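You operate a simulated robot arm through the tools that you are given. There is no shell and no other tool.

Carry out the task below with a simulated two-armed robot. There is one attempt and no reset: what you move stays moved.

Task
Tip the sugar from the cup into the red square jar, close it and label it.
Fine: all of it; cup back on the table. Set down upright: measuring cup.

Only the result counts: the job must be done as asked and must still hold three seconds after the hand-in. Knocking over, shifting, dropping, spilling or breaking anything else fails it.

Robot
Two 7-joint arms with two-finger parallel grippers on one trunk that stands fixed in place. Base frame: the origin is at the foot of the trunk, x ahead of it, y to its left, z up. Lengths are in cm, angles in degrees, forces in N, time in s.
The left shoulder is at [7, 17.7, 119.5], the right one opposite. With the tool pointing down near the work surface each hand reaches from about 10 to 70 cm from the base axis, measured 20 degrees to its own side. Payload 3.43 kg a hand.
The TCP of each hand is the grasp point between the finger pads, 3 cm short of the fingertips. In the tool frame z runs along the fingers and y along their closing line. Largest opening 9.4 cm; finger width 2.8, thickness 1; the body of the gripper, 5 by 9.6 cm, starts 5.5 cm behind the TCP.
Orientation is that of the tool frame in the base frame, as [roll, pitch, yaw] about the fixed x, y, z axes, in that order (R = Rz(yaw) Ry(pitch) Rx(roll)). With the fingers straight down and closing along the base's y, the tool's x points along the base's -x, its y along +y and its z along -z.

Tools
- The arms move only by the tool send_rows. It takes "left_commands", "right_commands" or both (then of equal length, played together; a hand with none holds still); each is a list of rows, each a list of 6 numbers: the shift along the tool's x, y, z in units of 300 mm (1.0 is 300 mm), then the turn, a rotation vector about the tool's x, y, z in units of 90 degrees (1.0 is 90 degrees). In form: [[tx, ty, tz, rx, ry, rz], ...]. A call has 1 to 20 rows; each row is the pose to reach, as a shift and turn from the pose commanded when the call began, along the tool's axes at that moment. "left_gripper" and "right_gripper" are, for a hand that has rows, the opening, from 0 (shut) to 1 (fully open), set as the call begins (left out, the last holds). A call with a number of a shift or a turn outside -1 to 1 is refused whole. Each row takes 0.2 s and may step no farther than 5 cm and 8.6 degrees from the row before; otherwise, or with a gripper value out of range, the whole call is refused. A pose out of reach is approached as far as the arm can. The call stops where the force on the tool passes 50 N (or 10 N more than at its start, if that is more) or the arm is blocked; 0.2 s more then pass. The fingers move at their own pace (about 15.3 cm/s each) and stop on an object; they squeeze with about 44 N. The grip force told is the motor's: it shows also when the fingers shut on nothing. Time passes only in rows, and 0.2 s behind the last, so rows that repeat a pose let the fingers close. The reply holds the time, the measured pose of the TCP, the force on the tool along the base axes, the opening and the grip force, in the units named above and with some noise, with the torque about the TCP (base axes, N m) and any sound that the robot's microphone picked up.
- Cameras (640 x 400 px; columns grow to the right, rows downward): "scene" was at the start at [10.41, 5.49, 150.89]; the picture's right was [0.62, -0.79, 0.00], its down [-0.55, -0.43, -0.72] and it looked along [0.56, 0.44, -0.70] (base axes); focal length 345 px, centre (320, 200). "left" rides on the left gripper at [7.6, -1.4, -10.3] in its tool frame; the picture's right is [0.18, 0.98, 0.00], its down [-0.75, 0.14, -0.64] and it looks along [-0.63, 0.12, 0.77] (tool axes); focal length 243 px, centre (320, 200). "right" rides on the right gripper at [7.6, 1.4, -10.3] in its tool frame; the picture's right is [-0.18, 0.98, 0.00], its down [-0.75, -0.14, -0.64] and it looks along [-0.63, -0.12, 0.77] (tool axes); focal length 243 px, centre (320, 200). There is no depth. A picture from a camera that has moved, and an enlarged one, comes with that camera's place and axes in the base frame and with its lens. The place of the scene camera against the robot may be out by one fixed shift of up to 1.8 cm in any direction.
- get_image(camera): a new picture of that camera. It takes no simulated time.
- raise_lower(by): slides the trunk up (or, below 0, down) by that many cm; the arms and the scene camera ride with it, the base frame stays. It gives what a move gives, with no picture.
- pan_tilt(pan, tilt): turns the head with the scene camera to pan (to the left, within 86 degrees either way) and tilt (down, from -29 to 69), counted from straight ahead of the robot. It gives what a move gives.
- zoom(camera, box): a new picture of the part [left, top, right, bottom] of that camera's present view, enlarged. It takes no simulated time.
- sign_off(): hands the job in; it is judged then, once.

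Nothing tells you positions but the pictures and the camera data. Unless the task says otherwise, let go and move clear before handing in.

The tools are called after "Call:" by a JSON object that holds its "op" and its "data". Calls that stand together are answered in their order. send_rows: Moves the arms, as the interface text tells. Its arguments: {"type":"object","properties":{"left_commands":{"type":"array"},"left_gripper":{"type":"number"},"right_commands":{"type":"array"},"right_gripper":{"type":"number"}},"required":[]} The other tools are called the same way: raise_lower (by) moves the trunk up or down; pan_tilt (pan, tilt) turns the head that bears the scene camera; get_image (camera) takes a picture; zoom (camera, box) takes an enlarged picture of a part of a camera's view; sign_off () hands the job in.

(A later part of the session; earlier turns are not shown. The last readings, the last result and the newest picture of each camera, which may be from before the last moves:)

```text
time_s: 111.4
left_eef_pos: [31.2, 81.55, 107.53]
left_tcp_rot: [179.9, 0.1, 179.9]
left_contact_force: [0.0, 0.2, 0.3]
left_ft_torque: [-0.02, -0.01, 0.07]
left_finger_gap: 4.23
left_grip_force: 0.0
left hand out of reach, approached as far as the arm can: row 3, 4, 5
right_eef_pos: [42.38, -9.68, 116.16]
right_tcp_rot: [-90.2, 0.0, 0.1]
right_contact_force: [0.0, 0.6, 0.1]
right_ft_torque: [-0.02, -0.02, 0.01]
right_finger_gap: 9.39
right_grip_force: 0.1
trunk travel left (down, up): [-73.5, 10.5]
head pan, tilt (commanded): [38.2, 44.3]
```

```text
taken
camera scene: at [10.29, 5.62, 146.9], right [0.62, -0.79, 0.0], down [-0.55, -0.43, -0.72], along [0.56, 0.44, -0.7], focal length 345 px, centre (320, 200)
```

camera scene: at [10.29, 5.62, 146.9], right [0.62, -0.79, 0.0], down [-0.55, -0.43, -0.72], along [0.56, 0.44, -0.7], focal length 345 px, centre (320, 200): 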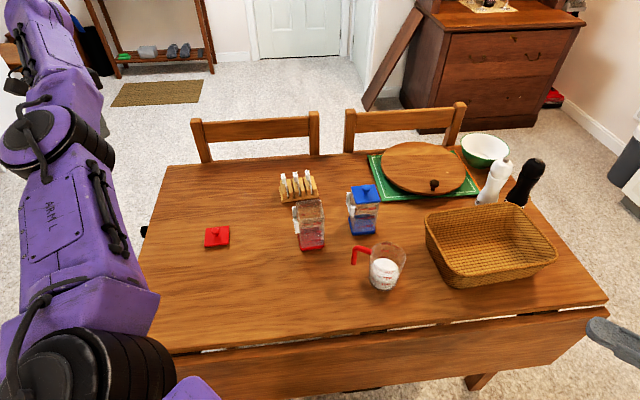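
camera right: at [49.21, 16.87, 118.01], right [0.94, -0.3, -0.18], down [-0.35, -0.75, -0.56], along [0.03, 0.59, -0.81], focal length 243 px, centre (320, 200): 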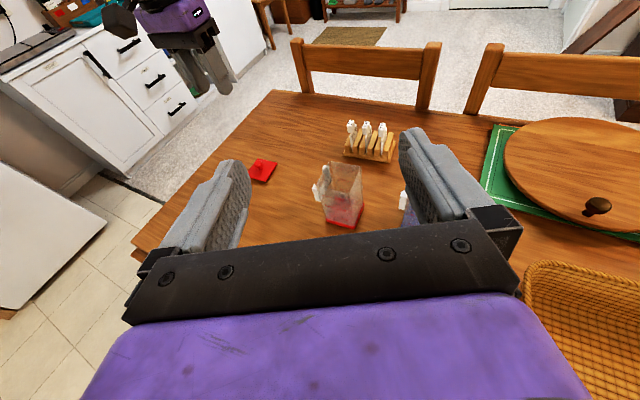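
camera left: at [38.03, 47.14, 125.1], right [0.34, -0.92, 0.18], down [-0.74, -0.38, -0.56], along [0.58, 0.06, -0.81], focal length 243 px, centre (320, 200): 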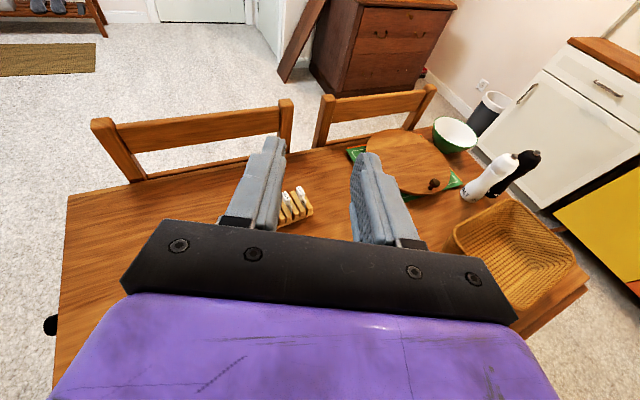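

The arm is now stretched straight to the left. I'll bring it back in and see which way the elbow folds.

Call:
{"op": "send_rows", "data": {"left_commands": [[-0.03, -0.13, 0, 0, 0, 0], [-0.06, -0.27, 0, 0, 0, 0], [-0.1, -0.4, 0, 0, 0, 0], [-0.14, -0.53, 0, 0, 0, 0], [-0.18, -0.66, 0, 0, 0, 0], [-0.18, -0.66, 0, 0, 0, 0]]}}

Call:
{"op": "get_image", "data": {"camera": "scene"}}

```text
time_s: 112.8
left_eef_pos: [36.43, 61.65, 107.29]
left_tcp_rot: [-179.9, -0.1, 179.8]
left_contact_force: [-0.7, 0.6, -0.2]
left_ft_torque: [0.01, -0.02, -0.02]
left_finger_gap: 4.24
left_grip_force: 0.1
right_eef_pos: [42.52, -9.78, 116.16]
right_tcp_rot: [-90.1, -0.1, 0.1]
right_contact_force: [-0.4, 0.6, 0.0]
right_ft_torque: [0.02, -0.04, 0.0]
right_finger_gap: 9.4
right_grip_force: 0.0
trunk travel left (down, up): [-73.5, 10.5]
head pan, tilt (commanded): [38.2, 44.3]
```

```text
taken
camera scene: at [10.42, 5.6, 146.89], right [0.62, -0.79, 0.0], down [-0.55, -0.43, -0.72], along [0.56, 0.44, -0.7], focal length 345 px, centre (320, 200)
```

scene: 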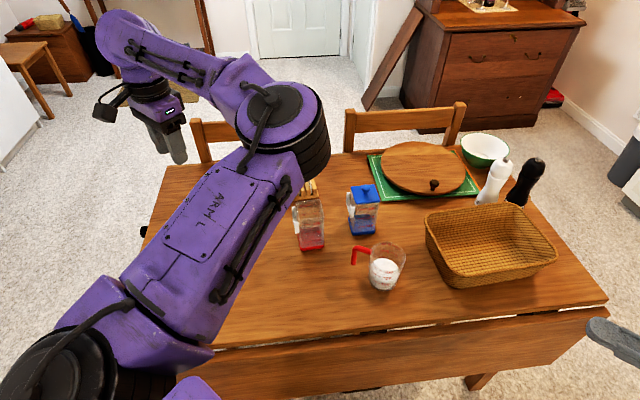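

Call:
{"op": "send_rows", "data": {"left_commands": [[-0.04, -0.0485, -0.0279, 0, -0.0805, 0], [-0.08, -0.097, -0.0558, 0, -0.161, 0], [-0.12, -0.1455, -0.0836, 0, -0.2415, 0], [-0.16, -0.194, -0.1115, 0, -0.322, 0], [-0.2, -0.2425, -0.1394, 0, -0.4025, 0], [-0.24, -0.291, -0.1673, 0, -0.483, 0], [-0.28, -0.3395, -0.1951, 0, -0.5635, 0], [-0.32, -0.388, -0.223, 0, -0.644, 0], [-0.32, -0.388, -0.223, 0, -0.644, 0]]}}

Call:
{"op": "get_image", "data": {"camera": "scene"}}

```text
time_s: 114.8
left_eef_pos: [45.92, 49.88, 114.16]
left_tcp_rot: [179.9, 57.9, 179.7]
left_contact_force: [0.2, -1.0, -0.3]
left_ft_torque: [0.02, -0.01, 0.0]
left_finger_gap: 4.24
left_grip_force: 0.0
right_eef_pos: [42.53, -9.65, 116.01]
right_tcp_rot: [-90.1, 0.0, 0.1]
right_contact_force: [0.1, -0.1, -0.2]
right_ft_torque: [-0.03, -0.01, -0.01]
right_finger_gap: 9.39
right_grip_force: 0.1
trunk travel left (down, up): [-73.5, 10.5]
head pan, tilt (commanded): [38.2, 44.3]
```

```text
taken
camera scene: at [10.43, 5.51, 146.89], right [0.62, -0.79, 0.0], down [-0.55, -0.43, -0.72], along [0.56, 0.44, -0.7], focal length 345 px, centre (320, 200)
```

scene: 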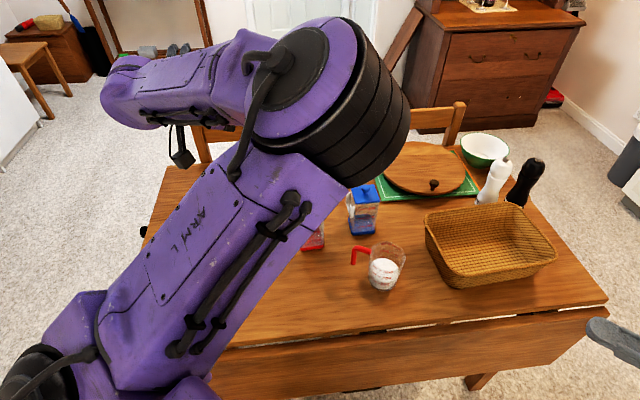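

Call:
{"op": "send_rows", "data": {"left_commands": [[0, 0, 0, -0.0442, 0, 0.0707], [0, 0, 0, -0.0883, 0, 0.1413], [0, 0, 0, -0.1325, 0, 0.212], [0, 0, 0, -0.1766, 0, 0.2827], [0, 0, 0, -0.2208, 0, 0.3533], [0, 0, 0, -0.265, 0, 0.424], [0, 0, 0, -0.3091, 0, 0.4947], [0, 0, 0, -0.3533, 0, 0.5653], [0, 0, 0, -0.3974, 0, 0.636], [0, 0, 0, -0.4416, 0, 0.7067], [0, 0, 0, -0.4857, 0, 0.7773], [0, 0, 0, -0.5299, 0, 0.848], [0, 0, 0, -0.5299, 0, 0.848]]}}

Call:
{"op": "get_image", "data": {"camera": "scene"}}

```text
time_s: 117.6
left_eef_pos: [45.15, 51.09, 113.1]
left_tcp_rot: [91.0, 2.3, 123.7]
left_contact_force: [-0.6, -0.3, -0.2]
left_ft_torque: [0.02, 0.02, 0.0]
left_finger_gap: 4.25
left_grip_force: 0.0
right_eef_pos: [42.44, -9.69, 116.19]
right_tcp_rot: [-90.1, 0.0, 0.0]
right_contact_force: [-0.2, 0.5, -0.7]
right_ft_torque: [0.04, 0.0, 0.01]
right_finger_gap: 9.37
right_grip_force: 0.1
trunk travel left (down, up): [-73.5, 10.5]
head pan, tilt (commanded): [38.2, 44.3]
```

```text
taken
camera scene: at [10.37, 5.44, 146.9], right [0.62, -0.79, 0.0], down [-0.55, -0.43, -0.72], along [0.56, 0.44, -0.7], focal length 345 px, centre (320, 200)
```

scene: 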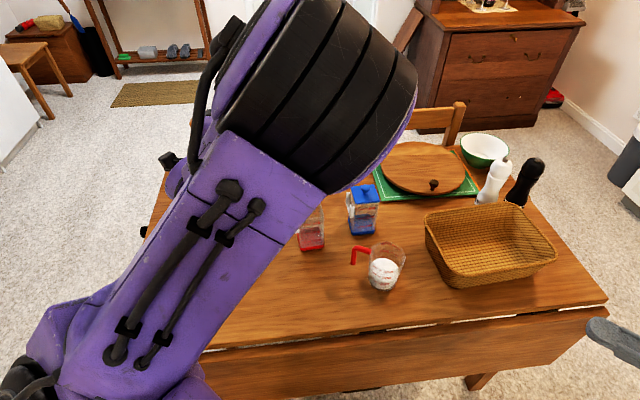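

Call:
{"op": "send_rows", "data": {"left_commands": [[0.0082, 0.0081, -0.0183, 0.0741, 0.0416, -0.0393], [0.0163, 0.0162, -0.0367, 0.1482, 0.0832, -0.0785], [0.0245, 0.0243, -0.055, 0.2223, 0.1248, -0.1178], [0.0327, 0.0323, -0.0733, 0.2963, 0.1663, -0.157], [0.0408, 0.0404, -0.0917, 0.3704, 0.2079, -0.1963], [0.049, 0.0485, -0.11, 0.4445, 0.2495, -0.2355], [0.0572, 0.0566, -0.1283, 0.5186, 0.2911, -0.2748], [0.0653, 0.0647, -0.1467, 0.5927, 0.3327, -0.314], [0.0735, 0.0728, -0.165, 0.6668, 0.3743, -0.3533], [0.0817, 0.0808, -0.1833, 0.7408, 0.4158, -0.3925], [0.0898, 0.0889, -0.2017, 0.8149, 0.4574, -0.4318], [0.098, 0.097, -0.22, 0.889, 0.499, -0.471], [0.098, 0.097, -0.22, 0.889, 0.499, -0.471]]}}

Call:
{"op": "get_image", "data": {"camera": "scene"}}

```text
time_s: 120.4
left_eef_pos: [38.73, 48.84, 117.11]
left_tcp_rot: [177.3, -0.7, 178.1]
left_contact_force: [-0.4, 0.4, 0.2]
left_ft_torque: [0.05, -0.01, 0.01]
left_finger_gap: 4.23
left_grip_force: 0.1
left hand out of reach, approached as far as the arm can: row 5, 6
right_eef_pos: [42.4, -9.69, 116.12]
right_tcp_rot: [-90.1, 0.0, 0.1]
right_contact_force: [0.5, -0.2, -0.4]
right_ft_torque: [-0.02, -0.01, -0.02]
right_finger_gap: 9.39
right_grip_force: 0.0
trunk travel left (down, up): [-73.5, 10.5]
head pan, tilt (commanded): [38.2, 44.3]
```

```text
taken
camera scene: at [10.29, 5.41, 146.91], right [0.62, -0.79, 0.0], down [-0.55, -0.43, -0.72], along [0.56, 0.44, -0.7], focal length 345 px, centre (320, 200)
```

scene: 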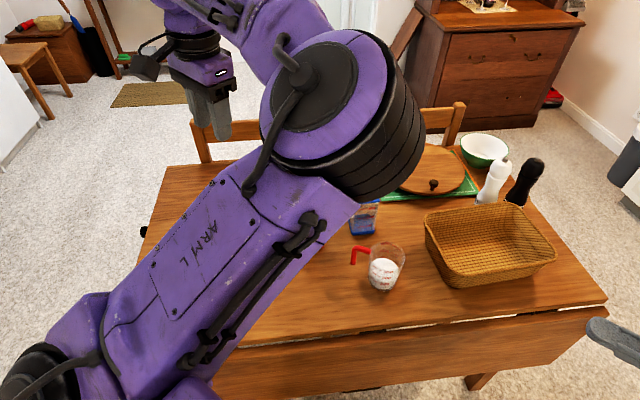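

Call:
{"op": "send_rows", "data": {"left_commands": [[0, 0, 0, 0.03, -0.0078, -0.0211], [0, 0, 0, 0.03, -0.0078, -0.0211]]}}

Call:
{"op": "send_rows", "data": {"left_commands": [[-0.0217, 0.0011, 0.0073, 0.0371, -0.0511, -0.0665], [-0.0433, 0.0022, 0.0147, 0.0742, -0.1022, -0.1331], [-0.065, 0.0033, 0.022, 0.1112, -0.1532, -0.1996], [-0.0867, 0.0044, 0.0293, 0.1483, -0.2043, -0.2661], [-0.1083, 0.0056, 0.0367, 0.1854, -0.2554, -0.3327], [-0.13, 0.0067, 0.044, 0.2225, -0.3065, -0.3992], [-0.1517, 0.0078, 0.0513, 0.2596, -0.3576, -0.4657], [-0.1733, 0.0089, 0.0587, 0.2966, -0.4086, -0.5322], [-0.195, 0.01, 0.066, 0.3337, -0.4597, -0.5988], [-0.2167, 0.0111, 0.0733, 0.3708, -0.5108, -0.6653], [-0.2383, 0.0122, 0.0807, 0.4079, -0.5619, -0.7318], [-0.26, 0.0133, 0.088, 0.445, -0.613, -0.7984], [-0.2817, 0.0145, 0.0953, 0.482, -0.664, -0.8649], [-0.3033, 0.0156, 0.1027, 0.5191, -0.7151, -0.9314], [-0.325, 0.0167, 0.11, 0.5562, -0.7662, -0.998], [-0.325, 0.0167, 0.11, 0.5562, -0.7662, -0.998]]}}

Call:
{"op": "get_image", "data": {"camera": "scene"}}

```text
time_s: 121.0
left_eef_pos: [38.89, 48.85, 116.95]
left_tcp_rot: [-179.9, 0.2, -180.0]
left_contact_force: [-0.4, -1.0, 0.7]
left_ft_torque: [0.02, 0.03, 0.01]
left_finger_gap: 4.25
left_grip_force: 0.0
right_eef_pos: [42.44, -9.76, 116.15]
right_tcp_rot: [-90.2, 0.0, 0.1]
right_contact_force: [0.1, 0.2, 0.4]
right_ft_torque: [0.01, 0.03, -0.03]
right_finger_gap: 9.41
right_grip_force: 0.1
trunk travel left (down, up): [-73.5, 10.5]
head pan, tilt (commanded): [38.2, 44.3]
```

```text
time_s: 124.4
left_eef_pos: [48.25, 50.11, 112.76]
left_tcp_rot: [-105.8, -0.6, -71.3]
left_contact_force: [1.3, 0.4, 0.2]
left_ft_torque: [0.01, 0.0, 0.04]
left_finger_gap: 4.24
left_grip_force: 0.1
right_eef_pos: [42.5, -9.82, 116.21]
right_tcp_rot: [-90.2, 0.0, 0.1]
right_contact_force: [0.0, -0.5, -0.7]
right_ft_torque: [-0.02, 0.01, 0.04]
right_finger_gap: 9.45
right_grip_force: 0.0
trunk travel left (down, up): [-73.5, 10.5]
head pan, tilt (commanded): [38.2, 44.3]
```

```text
taken
camera scene: at [10.41, 5.47, 146.89], right [0.62, -0.79, 0.0], down [-0.55, -0.43, -0.72], along [0.56, 0.44, -0.7], focal length 345 px, centre (320, 200)
```

scene: 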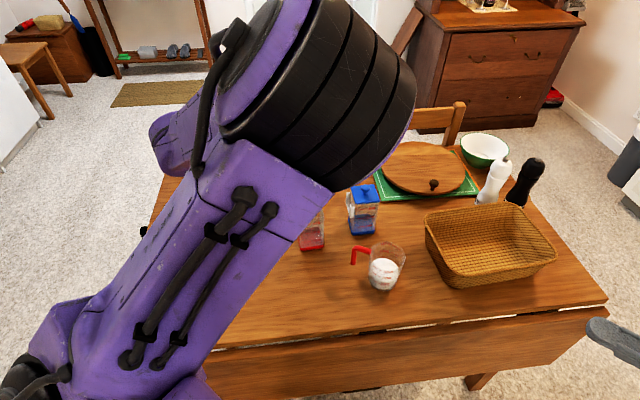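

This elbow-forward posture is actually flexible and the hand is already turned correctly about vertical (camera axis at −71°). I'll pitch it straight down while moving to above the cup's handle, at a safe height.

Call:
{"op": "send_rows", "data": {"left_commands": [[0.0768, 0.0427, 0.0059, -0.0825, 0, 0], [0.1536, 0.0854, 0.0118, -0.165, 0, 0], [0.2304, 0.1281, 0.0177, -0.2475, 0, 0], [0.3072, 0.1708, 0.0236, -0.33, 0, 0], [0.384, 0.2135, 0.0295, -0.4125, 0, 0], [0.4608, 0.2562, 0.0354, -0.495, 0, 0], [0.5376, 0.2989, 0.0413, -0.5775, 0, 0], [0.6144, 0.3416, 0.0472, -0.66, 0, 0], [0.6912, 0.3843, 0.0531, -0.7425, 0, 0], [0.768, 0.427, 0.059, -0.825, 0, 0], [0.768, 0.427, 0.059, -0.825, 0, 0]]}}

Call:
{"op": "get_image", "data": {"camera": "scene"}}

Call:
{"op": "get_image", "data": {"camera": "left"}}

```text
time_s: 126.8
left_eef_pos: [53.92, 27.05, 100.68]
left_tcp_rot: [-179.4, 0.1, -72.4]
left_contact_force: [0.9, 0.5, 0.3]
left_ft_torque: [-0.01, -0.01, -0.02]
left_finger_gap: 4.25
left_grip_force: 0.1
left hand out of reach, approached as far as the arm can: row 5
right_eef_pos: [42.53, -9.74, 116.07]
right_tcp_rot: [-90.1, -0.1, 0.1]
right_contact_force: [-0.1, -0.7, 0.4]
right_ft_torque: [-0.02, 0.02, 0.01]
right_finger_gap: 9.38
right_grip_force: 0.1
trunk travel left (down, up): [-73.5, 10.5]
head pan, tilt (commanded): [38.2, 44.3]
```

```text
taken
camera scene: at [10.3, 5.49, 146.9], right [0.62, -0.79, 0.0], down [-0.55, -0.43, -0.72], along [0.56, 0.44, -0.7], focal length 345 px, centre (320, 200)
```

scene: 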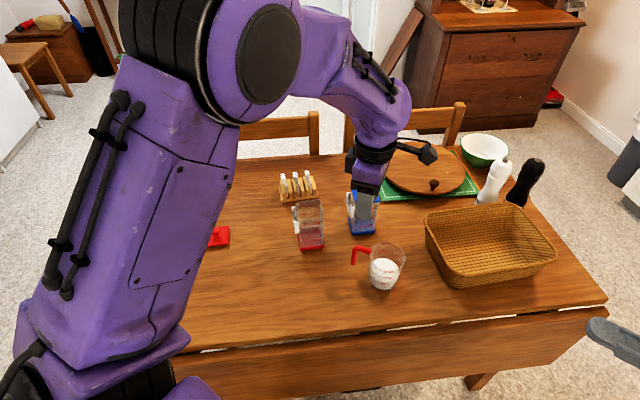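

```text
taken
camera left: at [57.53, 20.23, 110.96], right [-0.88, -0.47, -0.01], down [-0.37, 0.67, 0.64], along [-0.3, 0.57, -0.77], focal length 243 px, centre (320, 200)
```

left: 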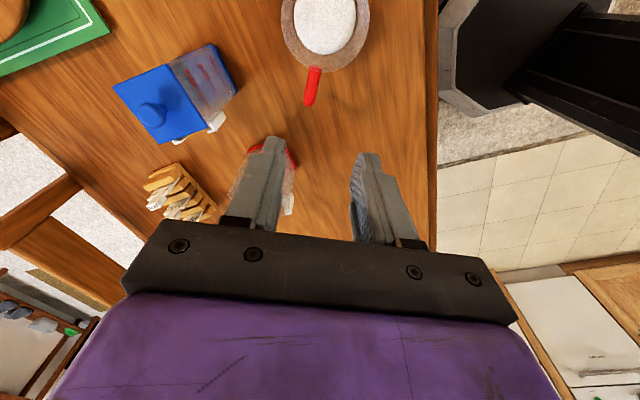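

A lucky switch: the elbow is now in the good left posture, and the hand is tool-down above the handle. Let me zoom on the cup handle from the left camera.

Call:
{"op": "zoom", "data": {"camera": "left", "box": [260, 0, 390, 120]}}

Call:
{"op": "zoom", "data": {"camera": "scene", "box": [335, 190, 425, 300]}}

```text
3.33 times, centred on (325, 60) of left
camera zoom: at [57.53, 20.23, 110.96], right [-0.88, -0.47, -0.01], down [-0.37, 0.67, 0.64], along [-0.3, 0.57, -0.77], focal length 809 px, centre (303, 667)
```

zoom: 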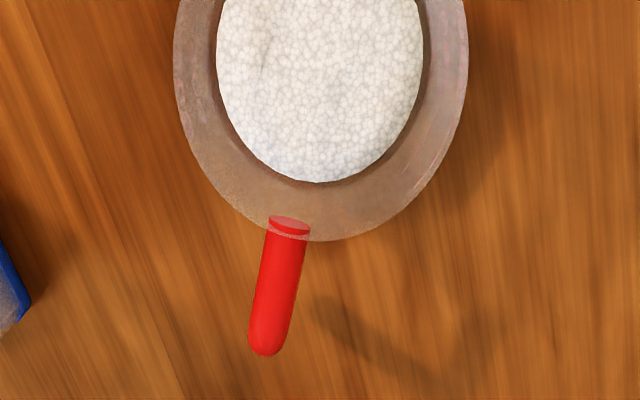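

```text
3.64 times, centred on (380, 245) of scene
camera zoom: at [10.3, 5.49, 146.9], right [0.62, -0.79, 0.0], down [-0.55, -0.43, -0.72], along [0.56, 0.44, -0.7], focal length 1254 px, centre (102, 36)
```

zoom: 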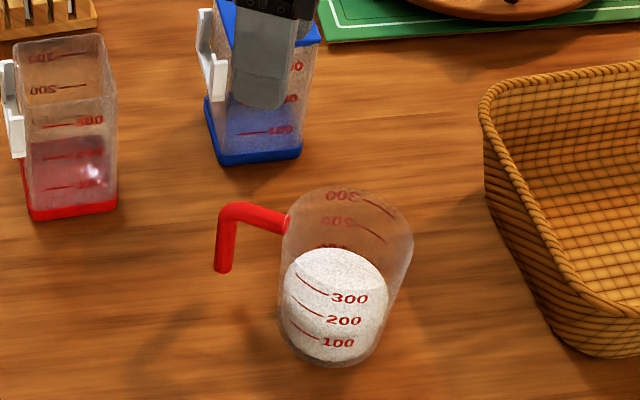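

The handle bar runs from about (55.55, 25.5) to its bend at (54.7, 28.7), z ≈ 83.3, direction 104.7°; the rod hangs to z ≈ 77. I'll align over it and descend halfway to check.

Call:
{"op": "send_rows", "data": {"left_commands": [[-0.0147, -0.04, 0.0, -0.0067, 0, 0.032], [-0.0147, -0.04, 0.08, -0.0067, 0, 0.032], [-0.0147, -0.04, 0.16, -0.0067, 0, 0.032], [-0.0147, -0.04, 0.24, -0.0067, 0, 0.032], [-0.0147, -0.04, 0.29, -0.0067, 0, 0.032], [-0.0147, -0.04, 0.29, -0.0067, 0, 0.032]]}}

Call:
{"op": "get_image", "data": {"camera": "left"}}

Call:
{"op": "zoom", "data": {"camera": "left", "box": [230, 0, 410, 190]}}

Call:
{"op": "zoom", "data": {"camera": "scene", "box": [320, 170, 430, 300]}}

```text
time_s: 128.2
left_eef_pos: [54.99, 27.72, 92.03]
left_tcp_rot: [180.0, 0.2, -75.4]
left_contact_force: [0.5, 0.0, -0.7]
left_ft_torque: [-0.01, 0.0, -0.03]
left_finger_gap: 4.22
left_grip_force: 0.0
right_eef_pos: [42.49, -9.64, 116.09]
right_tcp_rot: [-90.1, 0.0, 0.0]
right_contact_force: [0.1, 0.7, -0.8]
right_ft_torque: [0.01, 0.02, -0.03]
right_finger_gap: 9.38
right_grip_force: 0.1
trunk travel left (down, up): [-73.5, 10.5]
head pan, tilt (commanded): [38.2, 44.3]
```

```text
taken
camera left: at [58.46, 20.71, 102.3], right [-0.9, -0.43, 0.0], down [-0.33, 0.69, 0.64], along [-0.27, 0.58, -0.76], focal length 243 px, centre (320, 200)
```

left: 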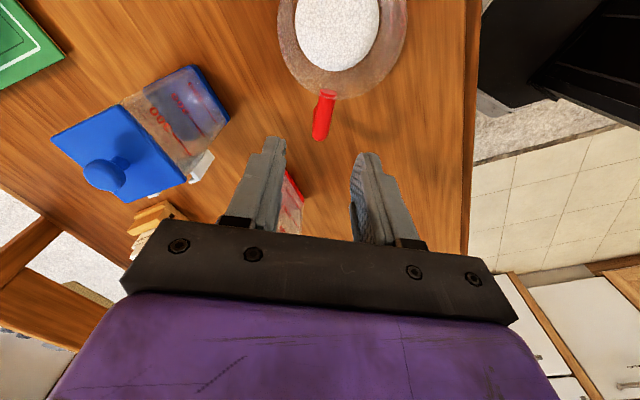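

```text
2.11 times, centred on (320, 95) of left
camera zoom: at [58.46, 20.71, 102.3], right [-0.9, -0.43, 0.0], down [-0.33, 0.69, 0.64], along [-0.27, 0.58, -0.76], focal length 511 px, centre (320, 421)
```

zoom: 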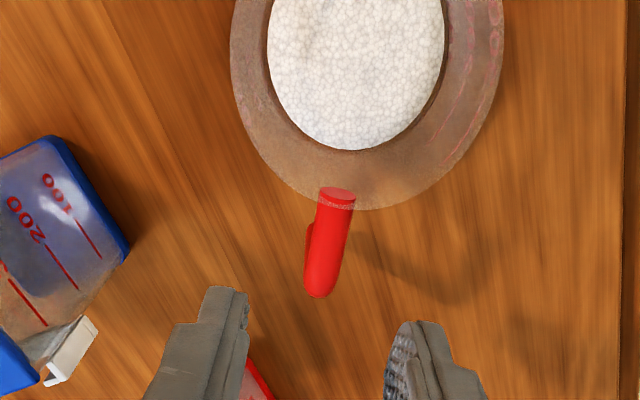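

```text
3.08 times, centred on (375, 235) of scene
camera zoom: at [10.39, 5.47, 146.9], right [0.62, -0.79, 0.0], down [-0.55, -0.43, -0.72], along [0.56, 0.44, -0.7], focal length 1061 px, centre (151, 92)
```

zoom: 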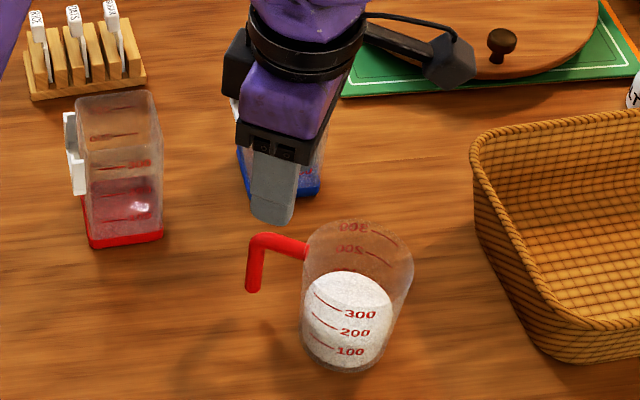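

Alignment is within a millimetre of the handle bar. Descending so the fingers straddle the handle.

Call:
{"op": "send_rows", "data": {"left_commands": [[0, 0, 0.07, 0, 0, 0], [0, 0, 0.14, 0, 0, 0], [0, 0, 0.2, 0, 0, 0], [0, 0, 0.25, 0, 0, 0], [0, 0, 0.29, 0, 0, 0], [0, 0, 0.316, 0, 0, 0], [0, 0, 0.316, 0, 0, 0]]}}

Call:
{"op": "zoom", "data": {"camera": "left", "box": [230, 30, 410, 230]}}

Call:
{"op": "zoom", "data": {"camera": "scene", "box": [330, 200, 420, 300]}}

```text
time_s: 129.8
left_eef_pos: [55.15, 27.88, 82.58]
left_tcp_rot: [180.0, 0.2, -75.2]
left_contact_force: [-0.5, -0.4, 0.4]
left_ft_torque: [0.01, 0.02, 0.01]
left_finger_gap: 4.22
left_grip_force: 0.0
right_eef_pos: [42.48, -9.73, 116.14]
right_tcp_rot: [-90.1, 0.0, 0.1]
right_contact_force: [0.1, -0.6, 0.5]
right_ft_torque: [0.02, 0.01, 0.01]
right_finger_gap: 9.39
right_grip_force: 0.0
trunk travel left (down, up): [-73.5, 10.5]
head pan, tilt (commanded): [38.2, 44.3]
```

```text
2.00 times, centred on (320, 130) of left
camera zoom: at [58.51, 20.81, 92.83], right [-0.9, -0.43, 0.0], down [-0.33, 0.69, 0.64], along [-0.27, 0.58, -0.76], focal length 485 px, centre (320, 340)
```

zoom: 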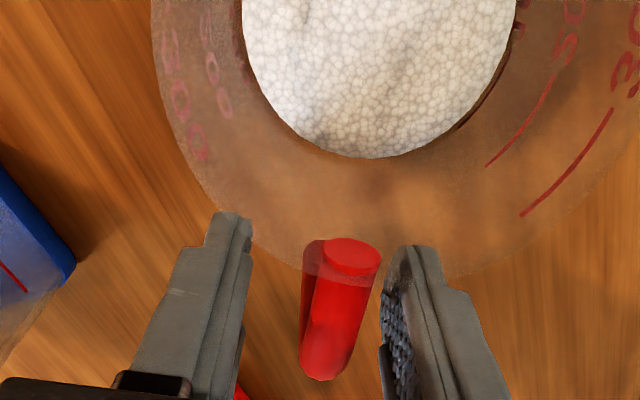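

```text
4.00 times, centred on (375, 250) of scene
camera zoom: at [10.4, 5.46, 146.9], right [0.62, -0.79, 0.0], down [-0.55, -0.43, -0.72], along [0.56, 0.44, -0.7], focal length 1379 px, centre (100, 0)
```

zoom: 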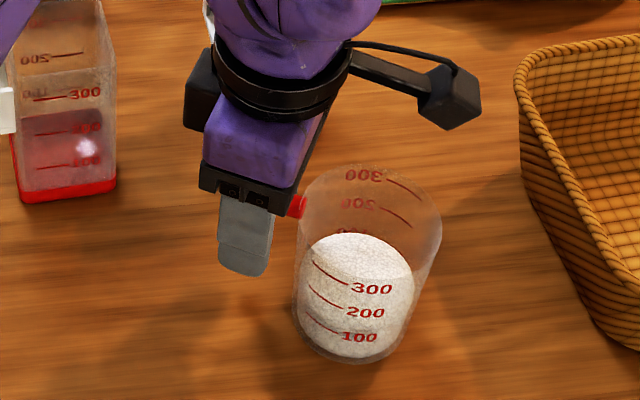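

The handle sits ~3 mm off-centre toward one finger; I'll shift by that and close the grip.

Call:
{"op": "send_rows", "data": {"left_commands": [[0, 0.011, 0, 0, 0, 0], [0, 0.011, 0, 0, 0, 0]]}}

Call:
{"op": "send_rows", "data": {"left_commands": [[0, 0, 0, 0, 0, 0], [0, 0, 0, 0, 0, 0], [0, 0, 0, 0, 0, 0], [0, 0, 0, 0, 0, 0]], "left_gripper": 0}}

Call:
{"op": "zoom", "data": {"camera": "left", "box": [230, 30, 410, 230]}}

Call:
{"op": "zoom", "data": {"camera": "scene", "box": [330, 200, 420, 300]}}

```text
time_s: 130.4
left_eef_pos: [54.91, 27.66, 82.58]
left_tcp_rot: [-180.0, 0.2, -75.3]
left_contact_force: [-0.4, -0.3, 0.1]
left_ft_torque: [0.02, 0.01, -0.02]
left_finger_gap: 4.22
left_grip_force: 0.0
right_eef_pos: [42.51, -9.77, 116.16]
right_tcp_rot: [-90.2, 0.0, 0.2]
right_contact_force: [0.6, 0.1, -0.9]
right_ft_torque: [-0.03, -0.02, -0.02]
right_finger_gap: 9.38
right_grip_force: 0.1
trunk travel left (down, up): [-73.5, 10.5]
head pan, tilt (commanded): [38.2, 44.3]
```

```text
time_s: 131.4
left_eef_pos: [54.79, 27.89, 82.55]
left_tcp_rot: [179.9, 0.2, -75.4]
left_contact_force: [0.1, 0.8, -0.5]
left_ft_torque: [0.0, -0.01, 0.06]
left_finger_gap: 1.67
left_grip_force: 44.0
right_eef_pos: [42.52, -9.83, 116.12]
right_tcp_rot: [-90.0, 0.0, 0.1]
right_contact_force: [0.1, -0.3, 0.1]
right_ft_torque: [0.0, 0.0, -0.01]
right_finger_gap: 9.4
right_grip_force: 0.1
trunk travel left (down, up): [-73.5, 10.5]
head pan, tilt (commanded): [38.2, 44.3]
```

```text
2.00 times, centred on (320, 130) of left
camera zoom: at [58.22, 20.72, 92.83], right [-0.9, -0.43, 0.0], down [-0.33, 0.69, 0.64], along [-0.28, 0.58, -0.76], focal length 485 px, centre (320, 340)
```

zoom: 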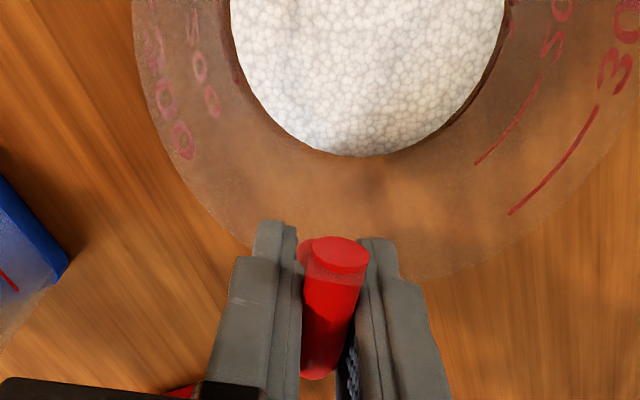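

```text
4.00 times, centred on (375, 250) of scene
camera zoom: at [10.43, 5.47, 146.89], right [0.62, -0.79, 0.0], down [-0.55, -0.43, -0.72], along [0.56, 0.44, -0.7], focal length 1379 px, centre (100, 0)
```

zoom: 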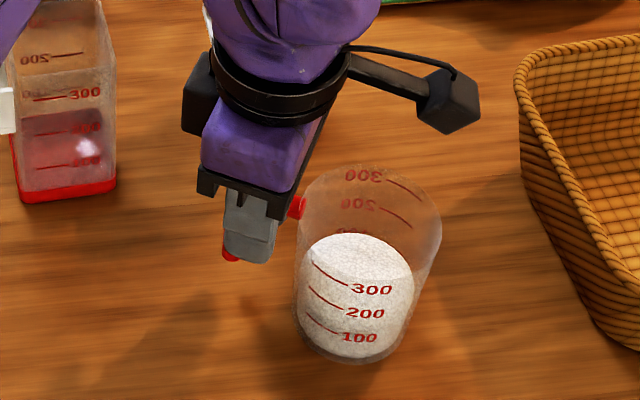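

Gripped at a 1.67 cm gap with no visible cup movement. I'll lift 1.5 cm slowly and check the cup hangs level.

Call:
{"op": "send_rows", "data": {"left_commands": [[0, 0, -0.007, 0, 0, 0], [0, 0, -0.015, 0, 0, 0], [0, 0, -0.025, 0, 0, 0], [0, 0, -0.04, 0, 0, 0], [0, 0, -0.05, 0, 0, 0], [0, 0, -0.05, 0, 0, 0]]}}

Call:
{"op": "zoom", "data": {"camera": "left", "box": [230, 30, 410, 230]}}

Call:
{"op": "zoom", "data": {"camera": "scene", "box": [330, 200, 420, 300]}}

```text
time_s: 132.8
left_eef_pos: [54.81, 27.84, 83.97]
left_tcp_rot: [-180.0, 0.2, -75.3]
left_contact_force: [-0.5, -0.2, -2.6]
left_ft_torque: [0.1, 0.04, 0.04]
left_finger_gap: 1.66
left_grip_force: 44.3
right_eef_pos: [42.49, -9.84, 116.17]
right_tcp_rot: [-90.0, 0.0, 0.0]
right_contact_force: [-0.4, 0.6, 0.0]
right_ft_torque: [0.0, 0.03, -0.01]
right_finger_gap: 9.43
right_grip_force: 0.1
trunk travel left (down, up): [-73.5, 10.5]
head pan, tilt (commanded): [38.2, 44.3]
```

```text
2.00 times, centred on (320, 130) of left
camera zoom: at [58.18, 20.77, 94.28], right [-0.9, -0.43, 0.0], down [-0.33, 0.69, 0.64], along [-0.28, 0.58, -0.76], focal length 485 px, centre (320, 340)
```

zoom: 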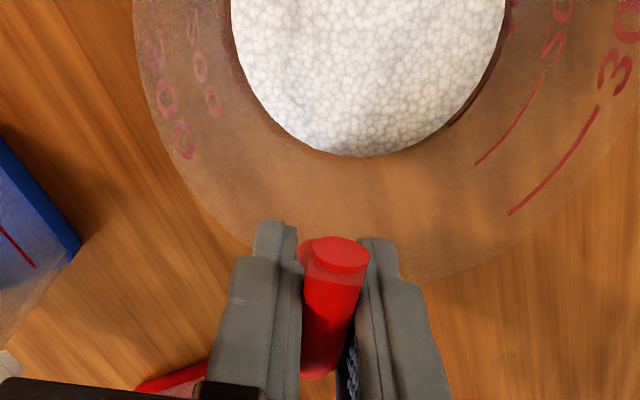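

```text
4.00 times, centred on (375, 250) of scene
camera zoom: at [10.45, 5.48, 146.89], right [0.62, -0.79, 0.0], down [-0.55, -0.43, -0.72], along [0.56, 0.44, -0.7], focal length 1379 px, centre (100, 0)
```

zoom: 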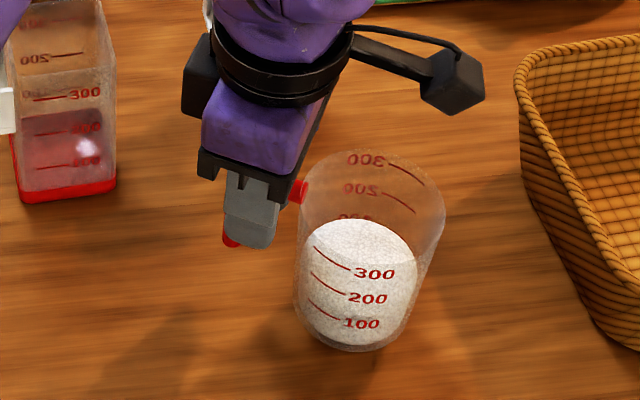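

The cup lifts cleanly and level (about 260 g). Before carrying sugar around, I'll set it back down and rehearse the exact carry-and-pour path from this posture empty-handed, since unexpected elbow flips would spill it.

Call:
{"op": "send_rows", "data": {"left_commands": [[0, 0, 0.015, 0, 0, 0], [0, 0, 0.03, 0, 0, 0], [0, 0, 0.04, 0, 0, 0], [0, 0, 0.047, 0, 0, 0], [0, 0, 0.05, 0, 0, 0], [0, 0, 0.05, 0, 0, 0]]}}

Call:
{"op": "send_rows", "data": {"left_commands": [[0, 0, 0, 0, 0, 0], [0, 0, 0, 0, 0, 0], [0, 0, 0, 0, 0, 0]], "left_gripper": 0.45}}

Call:
{"op": "zoom", "data": {"camera": "left", "box": [230, 30, 410, 230]}}

```text
time_s: 134.2
left_eef_pos: [54.82, 27.74, 82.56]
left_tcp_rot: [-180.0, 0.2, -75.2]
left_contact_force: [0.1, -0.1, -0.4]
left_ft_torque: [0.06, 0.01, 0.0]
left_finger_gap: 1.68
left_grip_force: 43.9
right_eef_pos: [42.48, -9.76, 116.1]
right_tcp_rot: [-90.1, 0.0, 0.1]
right_contact_force: [0.2, 0.0, 0.7]
right_ft_torque: [-0.01, 0.0, 0.01]
right_finger_gap: 9.39
right_grip_force: 0.0
trunk travel left (down, up): [-73.5, 10.5]
head pan, tilt (commanded): [38.2, 44.3]
```

```text
time_s: 135.0
left_eef_pos: [54.72, 27.71, 82.62]
left_tcp_rot: [179.9, 0.3, -75.2]
left_contact_force: [0.3, 0.7, 0.2]
left_ft_torque: [-0.01, 0.0, 0.03]
left_finger_gap: 4.26
left_grip_force: 0.0
right_eef_pos: [42.43, -9.78, 116.15]
right_tcp_rot: [-90.0, 0.0, 0.1]
right_contact_force: [-0.5, -0.4, -0.8]
right_ft_torque: [-0.04, -0.02, -0.02]
right_finger_gap: 9.42
right_grip_force: 0.1
trunk travel left (down, up): [-73.5, 10.5]
head pan, tilt (commanded): [38.2, 44.3]
```

```text
2.00 times, centred on (320, 130) of left
camera zoom: at [58.14, 20.69, 92.85], right [-0.9, -0.43, 0.0], down [-0.33, 0.69, 0.64], along [-0.27, 0.58, -0.76], focal length 485 px, centre (320, 340)
```

zoom: 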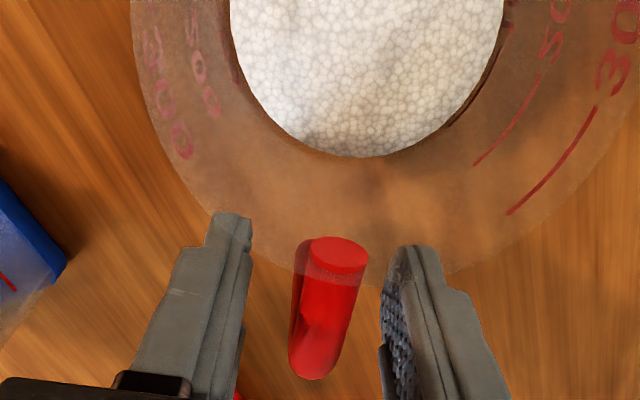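

The cup is back down and undisturbed. Rehearsing the exact carry path now: lift straight up, then turn while moving toward the jar.

Call:
{"op": "send_rows", "data": {"left_commands": [[0, 0, -0.06, 0, 0, 0], [0, 0, -0.15, 0, 0, 0], [0, 0, -0.25, 0, 0, 0], [0, 0, -0.35, 0, 0, 0], [0, 0, -0.46, 0, 0, 0], [0, 0, -0.57, 0, 0, 0], [0, 0, -0.68, 0, 0, 0], [0, 0, -0.783, 0, 0, 0], [0, 0, -0.783, 0, 0, 0]]}}

Call:
{"op": "send_rows", "data": {"left_commands": [[-0.0368, 0.007, 0, 0, 0, 0.0833], [-0.0737, 0.014, 0, 0, 0, 0.1667], [-0.1105, 0.0209, 0, 0, 0, 0.25], [-0.1473, 0.0279, 0, 0, 0, 0.3333], [-0.1842, 0.0349, 0, 0, 0, 0.4167], [-0.221, 0.0418, 0, 0, 0, 0.5], [-0.2578, 0.0488, 0, 0, 0, 0.5833], [-0.2947, 0.0558, 0, 0, 0, 0.6667], [-0.3315, 0.0628, 0, 0, 0, 0.75], [-0.3683, 0.0698, 0, 0, 0, 0.8333], [-0.4052, 0.0767, 0, 0, 0, 0.9167], [-0.442, 0.0837, 0, 0, 0, 1.0], [-0.442, 0.0837, 0, 0, 0, 1.0]]}}

Call:
{"op": "get_image", "data": {"camera": "scene"}}

```text
time_s: 137.0
left_eef_pos: [54.92, 27.69, 106.34]
left_tcp_rot: [180.0, 0.2, -75.3]
left_contact_force: [-0.2, -0.6, 0.0]
left_ft_torque: [0.0, 0.04, -0.02]
left_finger_gap: 4.24
left_grip_force: 0.0
right_eef_pos: [42.63, -9.74, 116.07]
right_tcp_rot: [-90.1, 0.0, 0.1]
right_contact_force: [0.0, 0.1, -1.1]
right_ft_torque: [-0.02, 0.01, -0.02]
right_finger_gap: 9.4
right_grip_force: 0.1
trunk travel left (down, up): [-73.5, 10.5]
head pan, tilt (commanded): [38.2, 44.3]
```

```text
time_s: 139.8
left_eef_pos: [48.96, 39.71, 106.15]
left_tcp_rot: [179.9, 0.1, -165.4]
left_contact_force: [0.4, -0.5, 0.9]
left_ft_torque: [-0.02, -0.01, 0.05]
left_finger_gap: 4.21
left_grip_force: 0.1
right_eef_pos: [42.52, -9.71, 116.11]
right_tcp_rot: [-90.1, 0.0, 0.0]
right_contact_force: [0.0, 1.1, -0.8]
right_ft_torque: [0.01, -0.03, 0.0]
right_finger_gap: 9.4
right_grip_force: 0.0
trunk travel left (down, up): [-73.5, 10.5]
head pan, tilt (commanded): [38.2, 44.3]
```

```text
taken
camera scene: at [10.43, 5.44, 146.89], right [0.62, -0.79, 0.0], down [-0.55, -0.43, -0.72], along [0.56, 0.44, -0.7], focal length 345 px, centre (320, 200)
```

scene: 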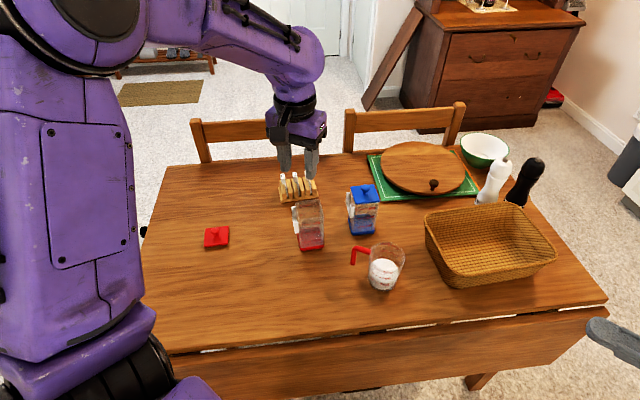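

No flags, elbow stays left. Continuing: final turn and the tilt-in to 40°.

Call:
{"op": "send_rows", "data": {"left_commands": [[0.0357, 0.061, 0, 0, 0, 0.0815], [0.0714, 0.122, 0, 0, 0, 0.163], [0.0714, 0.122, 0, 0, 0, 0.163]]}}

Call:
{"op": "send_rows", "data": {"left_commands": [[-0.093, -0.0021, 0.0304, 0, -0.0635, 0], [-0.186, -0.0043, 0.0609, 0, -0.127, 0], [-0.279, -0.0064, 0.0913, 0, -0.1905, 0], [-0.372, -0.0086, 0.1217, 0, -0.254, 0], [-0.465, -0.0107, 0.1521, 0, -0.3175, 0], [-0.558, -0.0129, 0.1826, 0, -0.381, 0], [-0.651, -0.015, 0.213, 0, -0.4444, 0], [-0.651, -0.015, 0.213, 0, -0.4444, 0]]}}

Call:
{"op": "get_image", "data": {"camera": "scene"}}

```text
time_s: 140.6
left_eef_pos: [46.14, 42.72, 106.21]
left_tcp_rot: [179.8, 0.0, -180.0]
left_contact_force: [0.7, 0.2, -0.5]
left_ft_torque: [-0.03, -0.01, -0.01]
left_finger_gap: 4.24
left_grip_force: 0.0
right_eef_pos: [42.53, -9.76, 116.14]
right_tcp_rot: [-90.1, 0.1, 0.1]
right_contact_force: [0.1, 0.1, 0.5]
right_ft_torque: [0.03, 0.02, 0.04]
right_finger_gap: 9.41
right_grip_force: 0.0
trunk travel left (down, up): [-73.5, 10.5]
head pan, tilt (commanded): [38.2, 44.3]
```

```text
time_s: 142.4
left_eef_pos: [65.51, 42.4, 99.71]
left_tcp_rot: [179.8, 40.2, 180.0]
left_contact_force: [0.6, -0.1, 0.6]
left_ft_torque: [0.02, 0.05, 0.0]
left_finger_gap: 4.24
left_grip_force: 0.0
right_eef_pos: [42.45, -9.68, 116.11]
right_tcp_rot: [-90.1, 0.0, 0.1]
right_contact_force: [-0.1, -1.1, -0.1]
right_ft_torque: [0.03, -0.04, 0.02]
right_finger_gap: 9.41
right_grip_force: 0.0
trunk travel left (down, up): [-73.5, 10.5]
head pan, tilt (commanded): [38.2, 44.3]
```

```text
taken
camera scene: at [10.33, 5.44, 146.9], right [0.62, -0.79, 0.0], down [-0.55, -0.43, -0.72], along [0.56, 0.44, -0.7], focal length 345 px, centre (320, 200)
```

scene: 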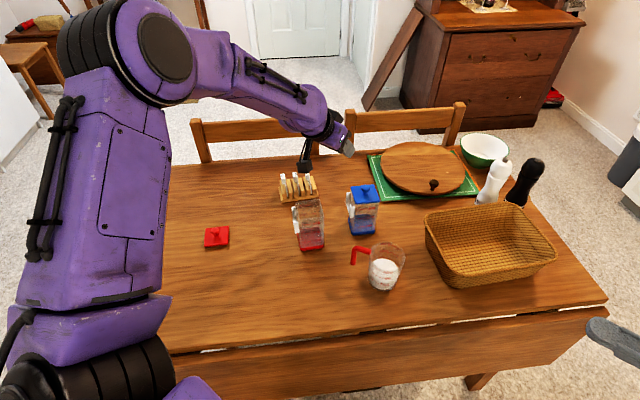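

Now the main tilt, 40° → 130°, along the lip-pivot path.

Call:
{"op": "send_rows", "data": {"left_commands": [[0.0343, 0, 0.0056, 0, -0.0833, 0], [0.0679, 0, 0.0026, 0, -0.1667, 0], [0.0951, 0, -0.0154, 0, -0.25, 0], [0.1154, 0, -0.0481, 0, -0.3333, 0], [0.137, 0, -0.0841, 0, -0.4167, 0], [0.1622, 0, -0.1205, 0, -0.5, 0], [0.1895, 0, -0.16, 0, -0.5833, 0], [0.2233, 0, -0.1966, 0, -0.6667, 0], [0.2634, 0, -0.2311, 0, -0.75, 0], [0.3074, 0, -0.2607, 0, -0.8333, 0], [0.3509, 0, -0.2867, 0, -0.9167, 0], [0.3919, 0, -0.3072, 0, -1.0, 0], [0.3919, 0, -0.3072, 0, -1.0, 0]]}}

Call:
{"op": "get_image", "data": {"camera": "scene"}}

Call:
{"op": "zoom", "data": {"camera": "scene", "box": [220, 120, 360, 260]}}

Call:
{"op": "get_image", "data": {"camera": "right"}}

```text
time_s: 145.2
left_eef_pos: [50.53, 42.3, 99.08]
left_tcp_rot: [0.3, 49.9, 0.4]
left_contact_force: [-0.2, 0.4, 0.2]
left_ft_torque: [0.0, -0.02, 0.02]
left_finger_gap: 4.24
left_grip_force: 0.0
right_eef_pos: [42.48, -9.79, 116.06]
right_tcp_rot: [-90.1, 0.0, 0.2]
right_contact_force: [0.0, 1.3, 0.3]
right_ft_torque: [0.02, 0.0, -0.01]
right_finger_gap: 9.42
right_grip_force: 0.0
trunk travel left (down, up): [-73.5, 10.5]
head pan, tilt (commanded): [38.2, 44.3]
```

```text
taken
camera scene: at [10.38, 5.45, 146.9], right [0.62, -0.79, 0.0], down [-0.55, -0.43, -0.72], along [0.56, 0.44, -0.7], focal length 345 px, centre (320, 200)
```

scene: 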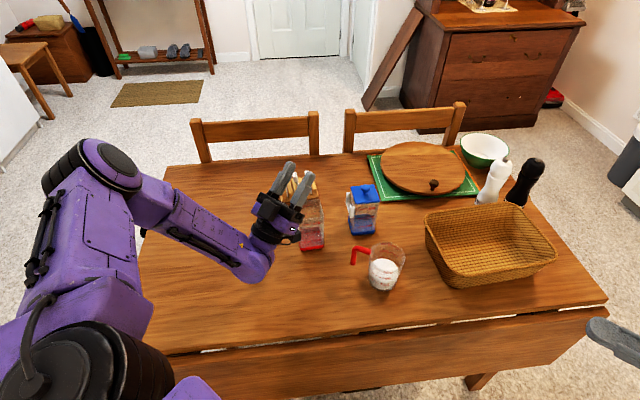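

```text
2.86 times, centred on (290, 190) of scene
camera zoom: at [10.38, 5.45, 146.9], right [0.62, -0.79, 0.0], down [-0.55, -0.43, -0.72], along [0.56, 0.44, -0.7], focal length 985 px, centre (406, 229)
```

zoom: 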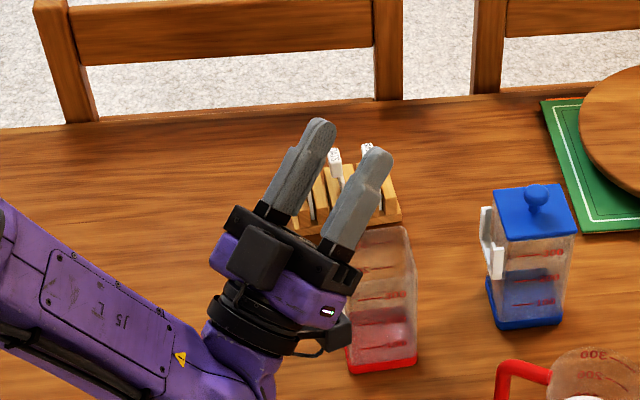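

```text
taken
camera right: at [50.03, -19.96, 114.77], right [-0.18, 0.0, -0.98], down [-0.75, -0.64, 0.14], along [-0.63, 0.77, 0.12], focal length 243 px, centre (320, 200)
```

right: 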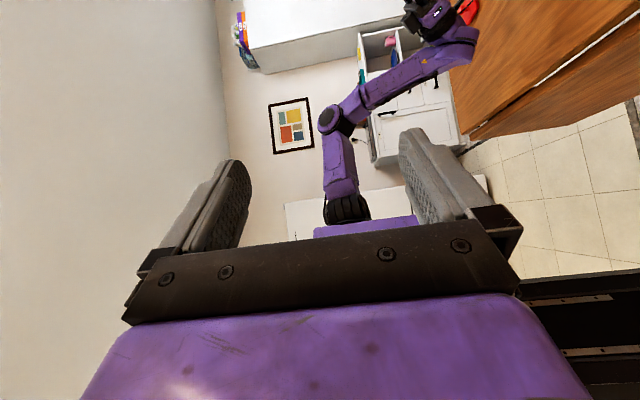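

The whole pour path works without flags in this posture. Now I'll retrace it exactly back toward the cup.

Call:
{"op": "send_rows", "data": {"left_commands": [[0.0206, 0, 0.0411, 0, 0.0833, 0], [0.0466, 0, 0.0845, 0, 0.1667, 0], [0.0761, 0, 0.1285, 0, 0.25, 0], [0.1107, 0, 0.1687, 0, 0.3333, 0], [0.1473, 0, 0.2024, 0, 0.4167, 0], [0.1868, 0, 0.2297, 0, 0.5, 0], [0.2231, 0, 0.2549, 0, 0.5833, 0], [0.2591, 0, 0.2765, 0, 0.6667, 0], [0.2919, 0, 0.2969, 0, 0.75, 0], [0.3098, 0, 0.324, 0, 0.8333, 0], [0.3128, 0, 0.3576, 0, 0.9167, 0], [0.3072, 0, 0.3919, 0, 1.0, 0], [0.3072, 0, 0.3919, 0, 1.0, 0]]}}

Call:
{"op": "send_rows", "data": {"left_commands": [[0.0517, 0.0021, -0.0832, 0, 0.0635, 0], [0.1034, 0.0043, -0.1663, 0, 0.127, 0], [0.1551, 0.0064, -0.2495, 0, 0.1905, 0], [0.2067, 0.0086, -0.3327, 0, 0.254, 0], [0.2584, 0.0107, -0.4159, 0, 0.3174, 0], [0.3101, 0.0129, -0.499, 0, 0.3809, 0], [0.3618, 0.015, -0.5822, 0, 0.4444, 0], [0.3618, 0.015, -0.5822, 0, 0.4444, 0]]}}

Call:
{"op": "get_image", "data": {"camera": "scene"}}

```text
time_s: 148.0
left_eef_pos: [65.56, 42.46, 99.87]
left_tcp_rot: [179.8, 40.0, 179.9]
left_contact_force: [-0.4, 0.1, 0.8]
left_ft_torque: [0.02, -0.01, -0.01]
left_finger_gap: 4.23
left_grip_force: 0.1
right_eef_pos: [42.64, -9.79, 116.07]
right_tcp_rot: [-90.1, -0.1, 0.0]
right_contact_force: [-0.4, -0.1, 1.1]
right_ft_torque: [-0.02, -0.03, 0.01]
right_finger_gap: 9.4
right_grip_force: 0.0
trunk travel left (down, up): [-73.5, 10.5]
head pan, tilt (commanded): [38.2, 44.3]
```

```text
time_s: 149.8
left_eef_pos: [45.84, 42.8, 106.02]
left_tcp_rot: [179.8, -0.1, -180.0]
left_contact_force: [-0.1, 0.0, 0.2]
left_ft_torque: [0.02, -0.02, 0.02]
left_finger_gap: 4.23
left_grip_force: 0.1
right_eef_pos: [42.52, -9.85, 116.1]
right_tcp_rot: [-90.1, 0.0, 0.2]
right_contact_force: [0.3, 0.4, -0.4]
right_ft_torque: [-0.01, 0.02, 0.03]
right_finger_gap: 9.41
right_grip_force: 0.0
trunk travel left (down, up): [-73.5, 10.5]
head pan, tilt (commanded): [38.2, 44.3]
```

```text
taken
camera scene: at [10.46, 5.51, 146.89], right [0.62, -0.79, 0.0], down [-0.55, -0.43, -0.72], along [0.56, 0.44, -0.7], focal length 345 px, centre (320, 200)
```

scene: 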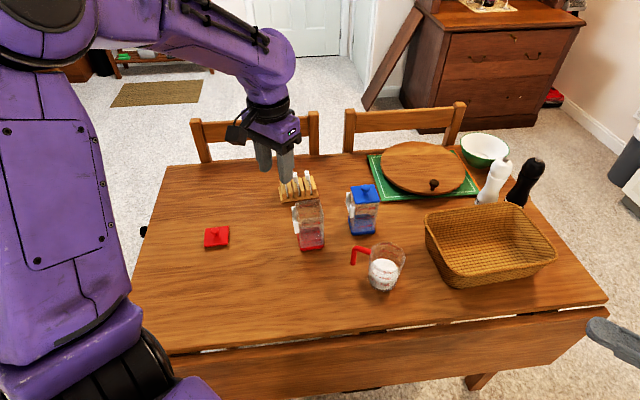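

Return path is clean too. Continuing back to above the cup, then positioning the right camera for a side view of the jar.

Call:
{"op": "send_rows", "data": {"left_commands": [[-0.05, -0.05, 0, 0, 0, -0.0815], [-0.1, -0.1, 0, 0, 0, -0.163], [-0.1, -0.1, 0, 0, 0, -0.163]]}}

Call:
{"op": "send_rows", "data": {"left_commands": [[-0.0071, -0.0369, 0, 0, 0, -0.0833], [-0.0142, -0.0738, 0, 0, 0, -0.1667], [-0.0214, -0.1108, 0, 0, 0, -0.25], [-0.0285, -0.1477, 0, 0, 0, -0.3333], [-0.0356, -0.1846, 0, 0, 0, -0.4167], [-0.0427, -0.2215, 0, 0, 0, -0.5], [-0.0498, -0.2584, 0, 0, 0, -0.5833], [-0.0569, -0.2953, 0, 0, 0, -0.6667], [-0.0641, -0.3323, 0, 0, 0, -0.75], [-0.0712, -0.3692, 0, 0, 0, -0.8333], [-0.0783, -0.4061, 0, 0, 0, -0.9167], [-0.0854, -0.443, 0, 0, 0, -1.0], [-0.0854, -0.443, 0, 0, 0, -1.0]]}}

Call:
{"op": "send_rows", "data": {"right_commands": [[0.0208, 0.0111, 0.0408, -0.0216, 0, -0.0805], [0.0417, 0.0222, 0.0817, -0.0431, 0, -0.161], [0.0625, 0.0333, 0.1225, -0.0647, 0, -0.2415], [0.0833, 0.0443, 0.1633, -0.0863, 0, -0.322], [0.1042, 0.0554, 0.2042, -0.1078, 0, -0.4025], [0.125, 0.0665, 0.245, -0.1294, 0, -0.483], [0.1458, 0.0776, 0.2858, -0.151, 0, -0.5634], [0.1667, 0.0887, 0.3267, -0.1725, 0, -0.6439], [0.1875, 0.0998, 0.3675, -0.1941, 0, -0.7244], [0.2083, 0.1108, 0.4083, -0.2157, 0, -0.8049], [0.2292, 0.1219, 0.4492, -0.2372, 0, -0.8854], [0.25, 0.133, 0.49, -0.2588, 0, -0.9659], [0.25, 0.133, 0.49, -0.2588, 0, -0.9659]]}}

Call:
{"op": "get_image", "data": {"camera": "right"}}

Call:
{"op": "get_image", "data": {"camera": "scene"}}

```text
time_s: 150.6
left_eef_pos: [49.01, 39.94, 106.02]
left_tcp_rot: [179.8, 0.1, -165.3]
left_contact_force: [0.2, 0.1, 0.1]
left_ft_torque: [-0.04, 0.0, -0.01]
left_finger_gap: 4.25
left_grip_force: 0.0
right_eef_pos: [42.46, -9.72, 116.18]
right_tcp_rot: [-90.1, 0.0, 0.1]
right_contact_force: [-0.8, -0.2, 0.6]
right_ft_torque: [-0.02, -0.01, 0.01]
right_finger_gap: 9.41
right_grip_force: 0.1
trunk travel left (down, up): [-73.5, 10.5]
head pan, tilt (commanded): [38.2, 44.3]
```

```text
time_s: 153.4
left_eef_pos: [54.7, 27.73, 106.13]
left_tcp_rot: [180.0, 0.2, -75.2]
left_contact_force: [0.2, -0.2, 0.7]
left_ft_torque: [-0.02, -0.01, 0.0]
left_finger_gap: 4.23
left_grip_force: 0.1
right_eef_pos: [42.44, -9.79, 116.08]
right_tcp_rot: [-90.2, 0.0, 0.1]
right_contact_force: [-0.1, -0.5, 0.0]
right_ft_torque: [0.01, -0.01, -0.03]
right_finger_gap: 9.38
right_grip_force: 0.0
trunk travel left (down, up): [-73.5, 10.5]
head pan, tilt (commanded): [38.2, 44.3]
```

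```text
time_s: 156.2
left_eef_pos: [54.74, 27.58, 106.18]
left_tcp_rot: [-180.0, 0.2, -75.3]
left_contact_force: [0.1, -0.2, 0.0]
left_ft_torque: [0.03, -0.03, -0.01]
left_finger_gap: 4.24
left_grip_force: 0.0
right_eef_pos: [49.99, 4.93, 112.16]
right_tcp_rot: [179.6, -74.9, 75.5]
right_contact_force: [-0.1, -0.3, 0.3]
right_ft_torque: [0.0, 0.01, -0.02]
right_finger_gap: 9.39
right_grip_force: 0.0
trunk travel left (down, up): [-73.5, 10.5]
head pan, tilt (commanded): [38.2, 44.3]
```

```text
taken
camera right: at [49.2, -3.08, 122.18], right [0.94, -0.3, -0.18], down [-0.35, -0.75, -0.56], along [0.04, 0.59, -0.81], focal length 243 px, centre (320, 200)
```

right: 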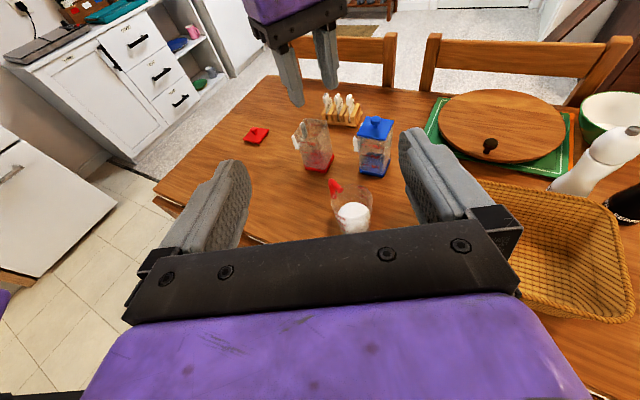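

```text
taken
camera scene: at [10.4, 5.44, 146.9], right [0.62, -0.79, 0.0], down [-0.55, -0.43, -0.72], along [0.56, 0.44, -0.7], focal length 345 px, centre (320, 200)
```

scene: 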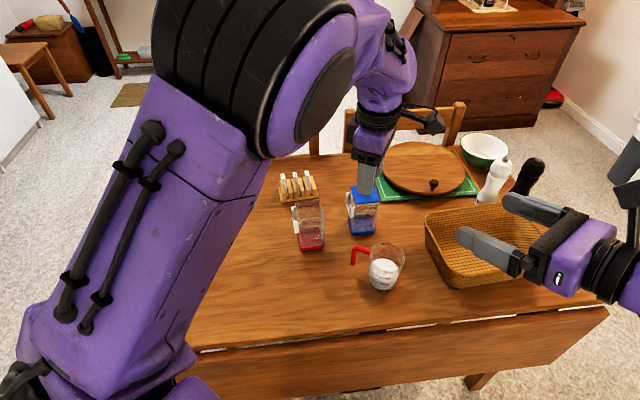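

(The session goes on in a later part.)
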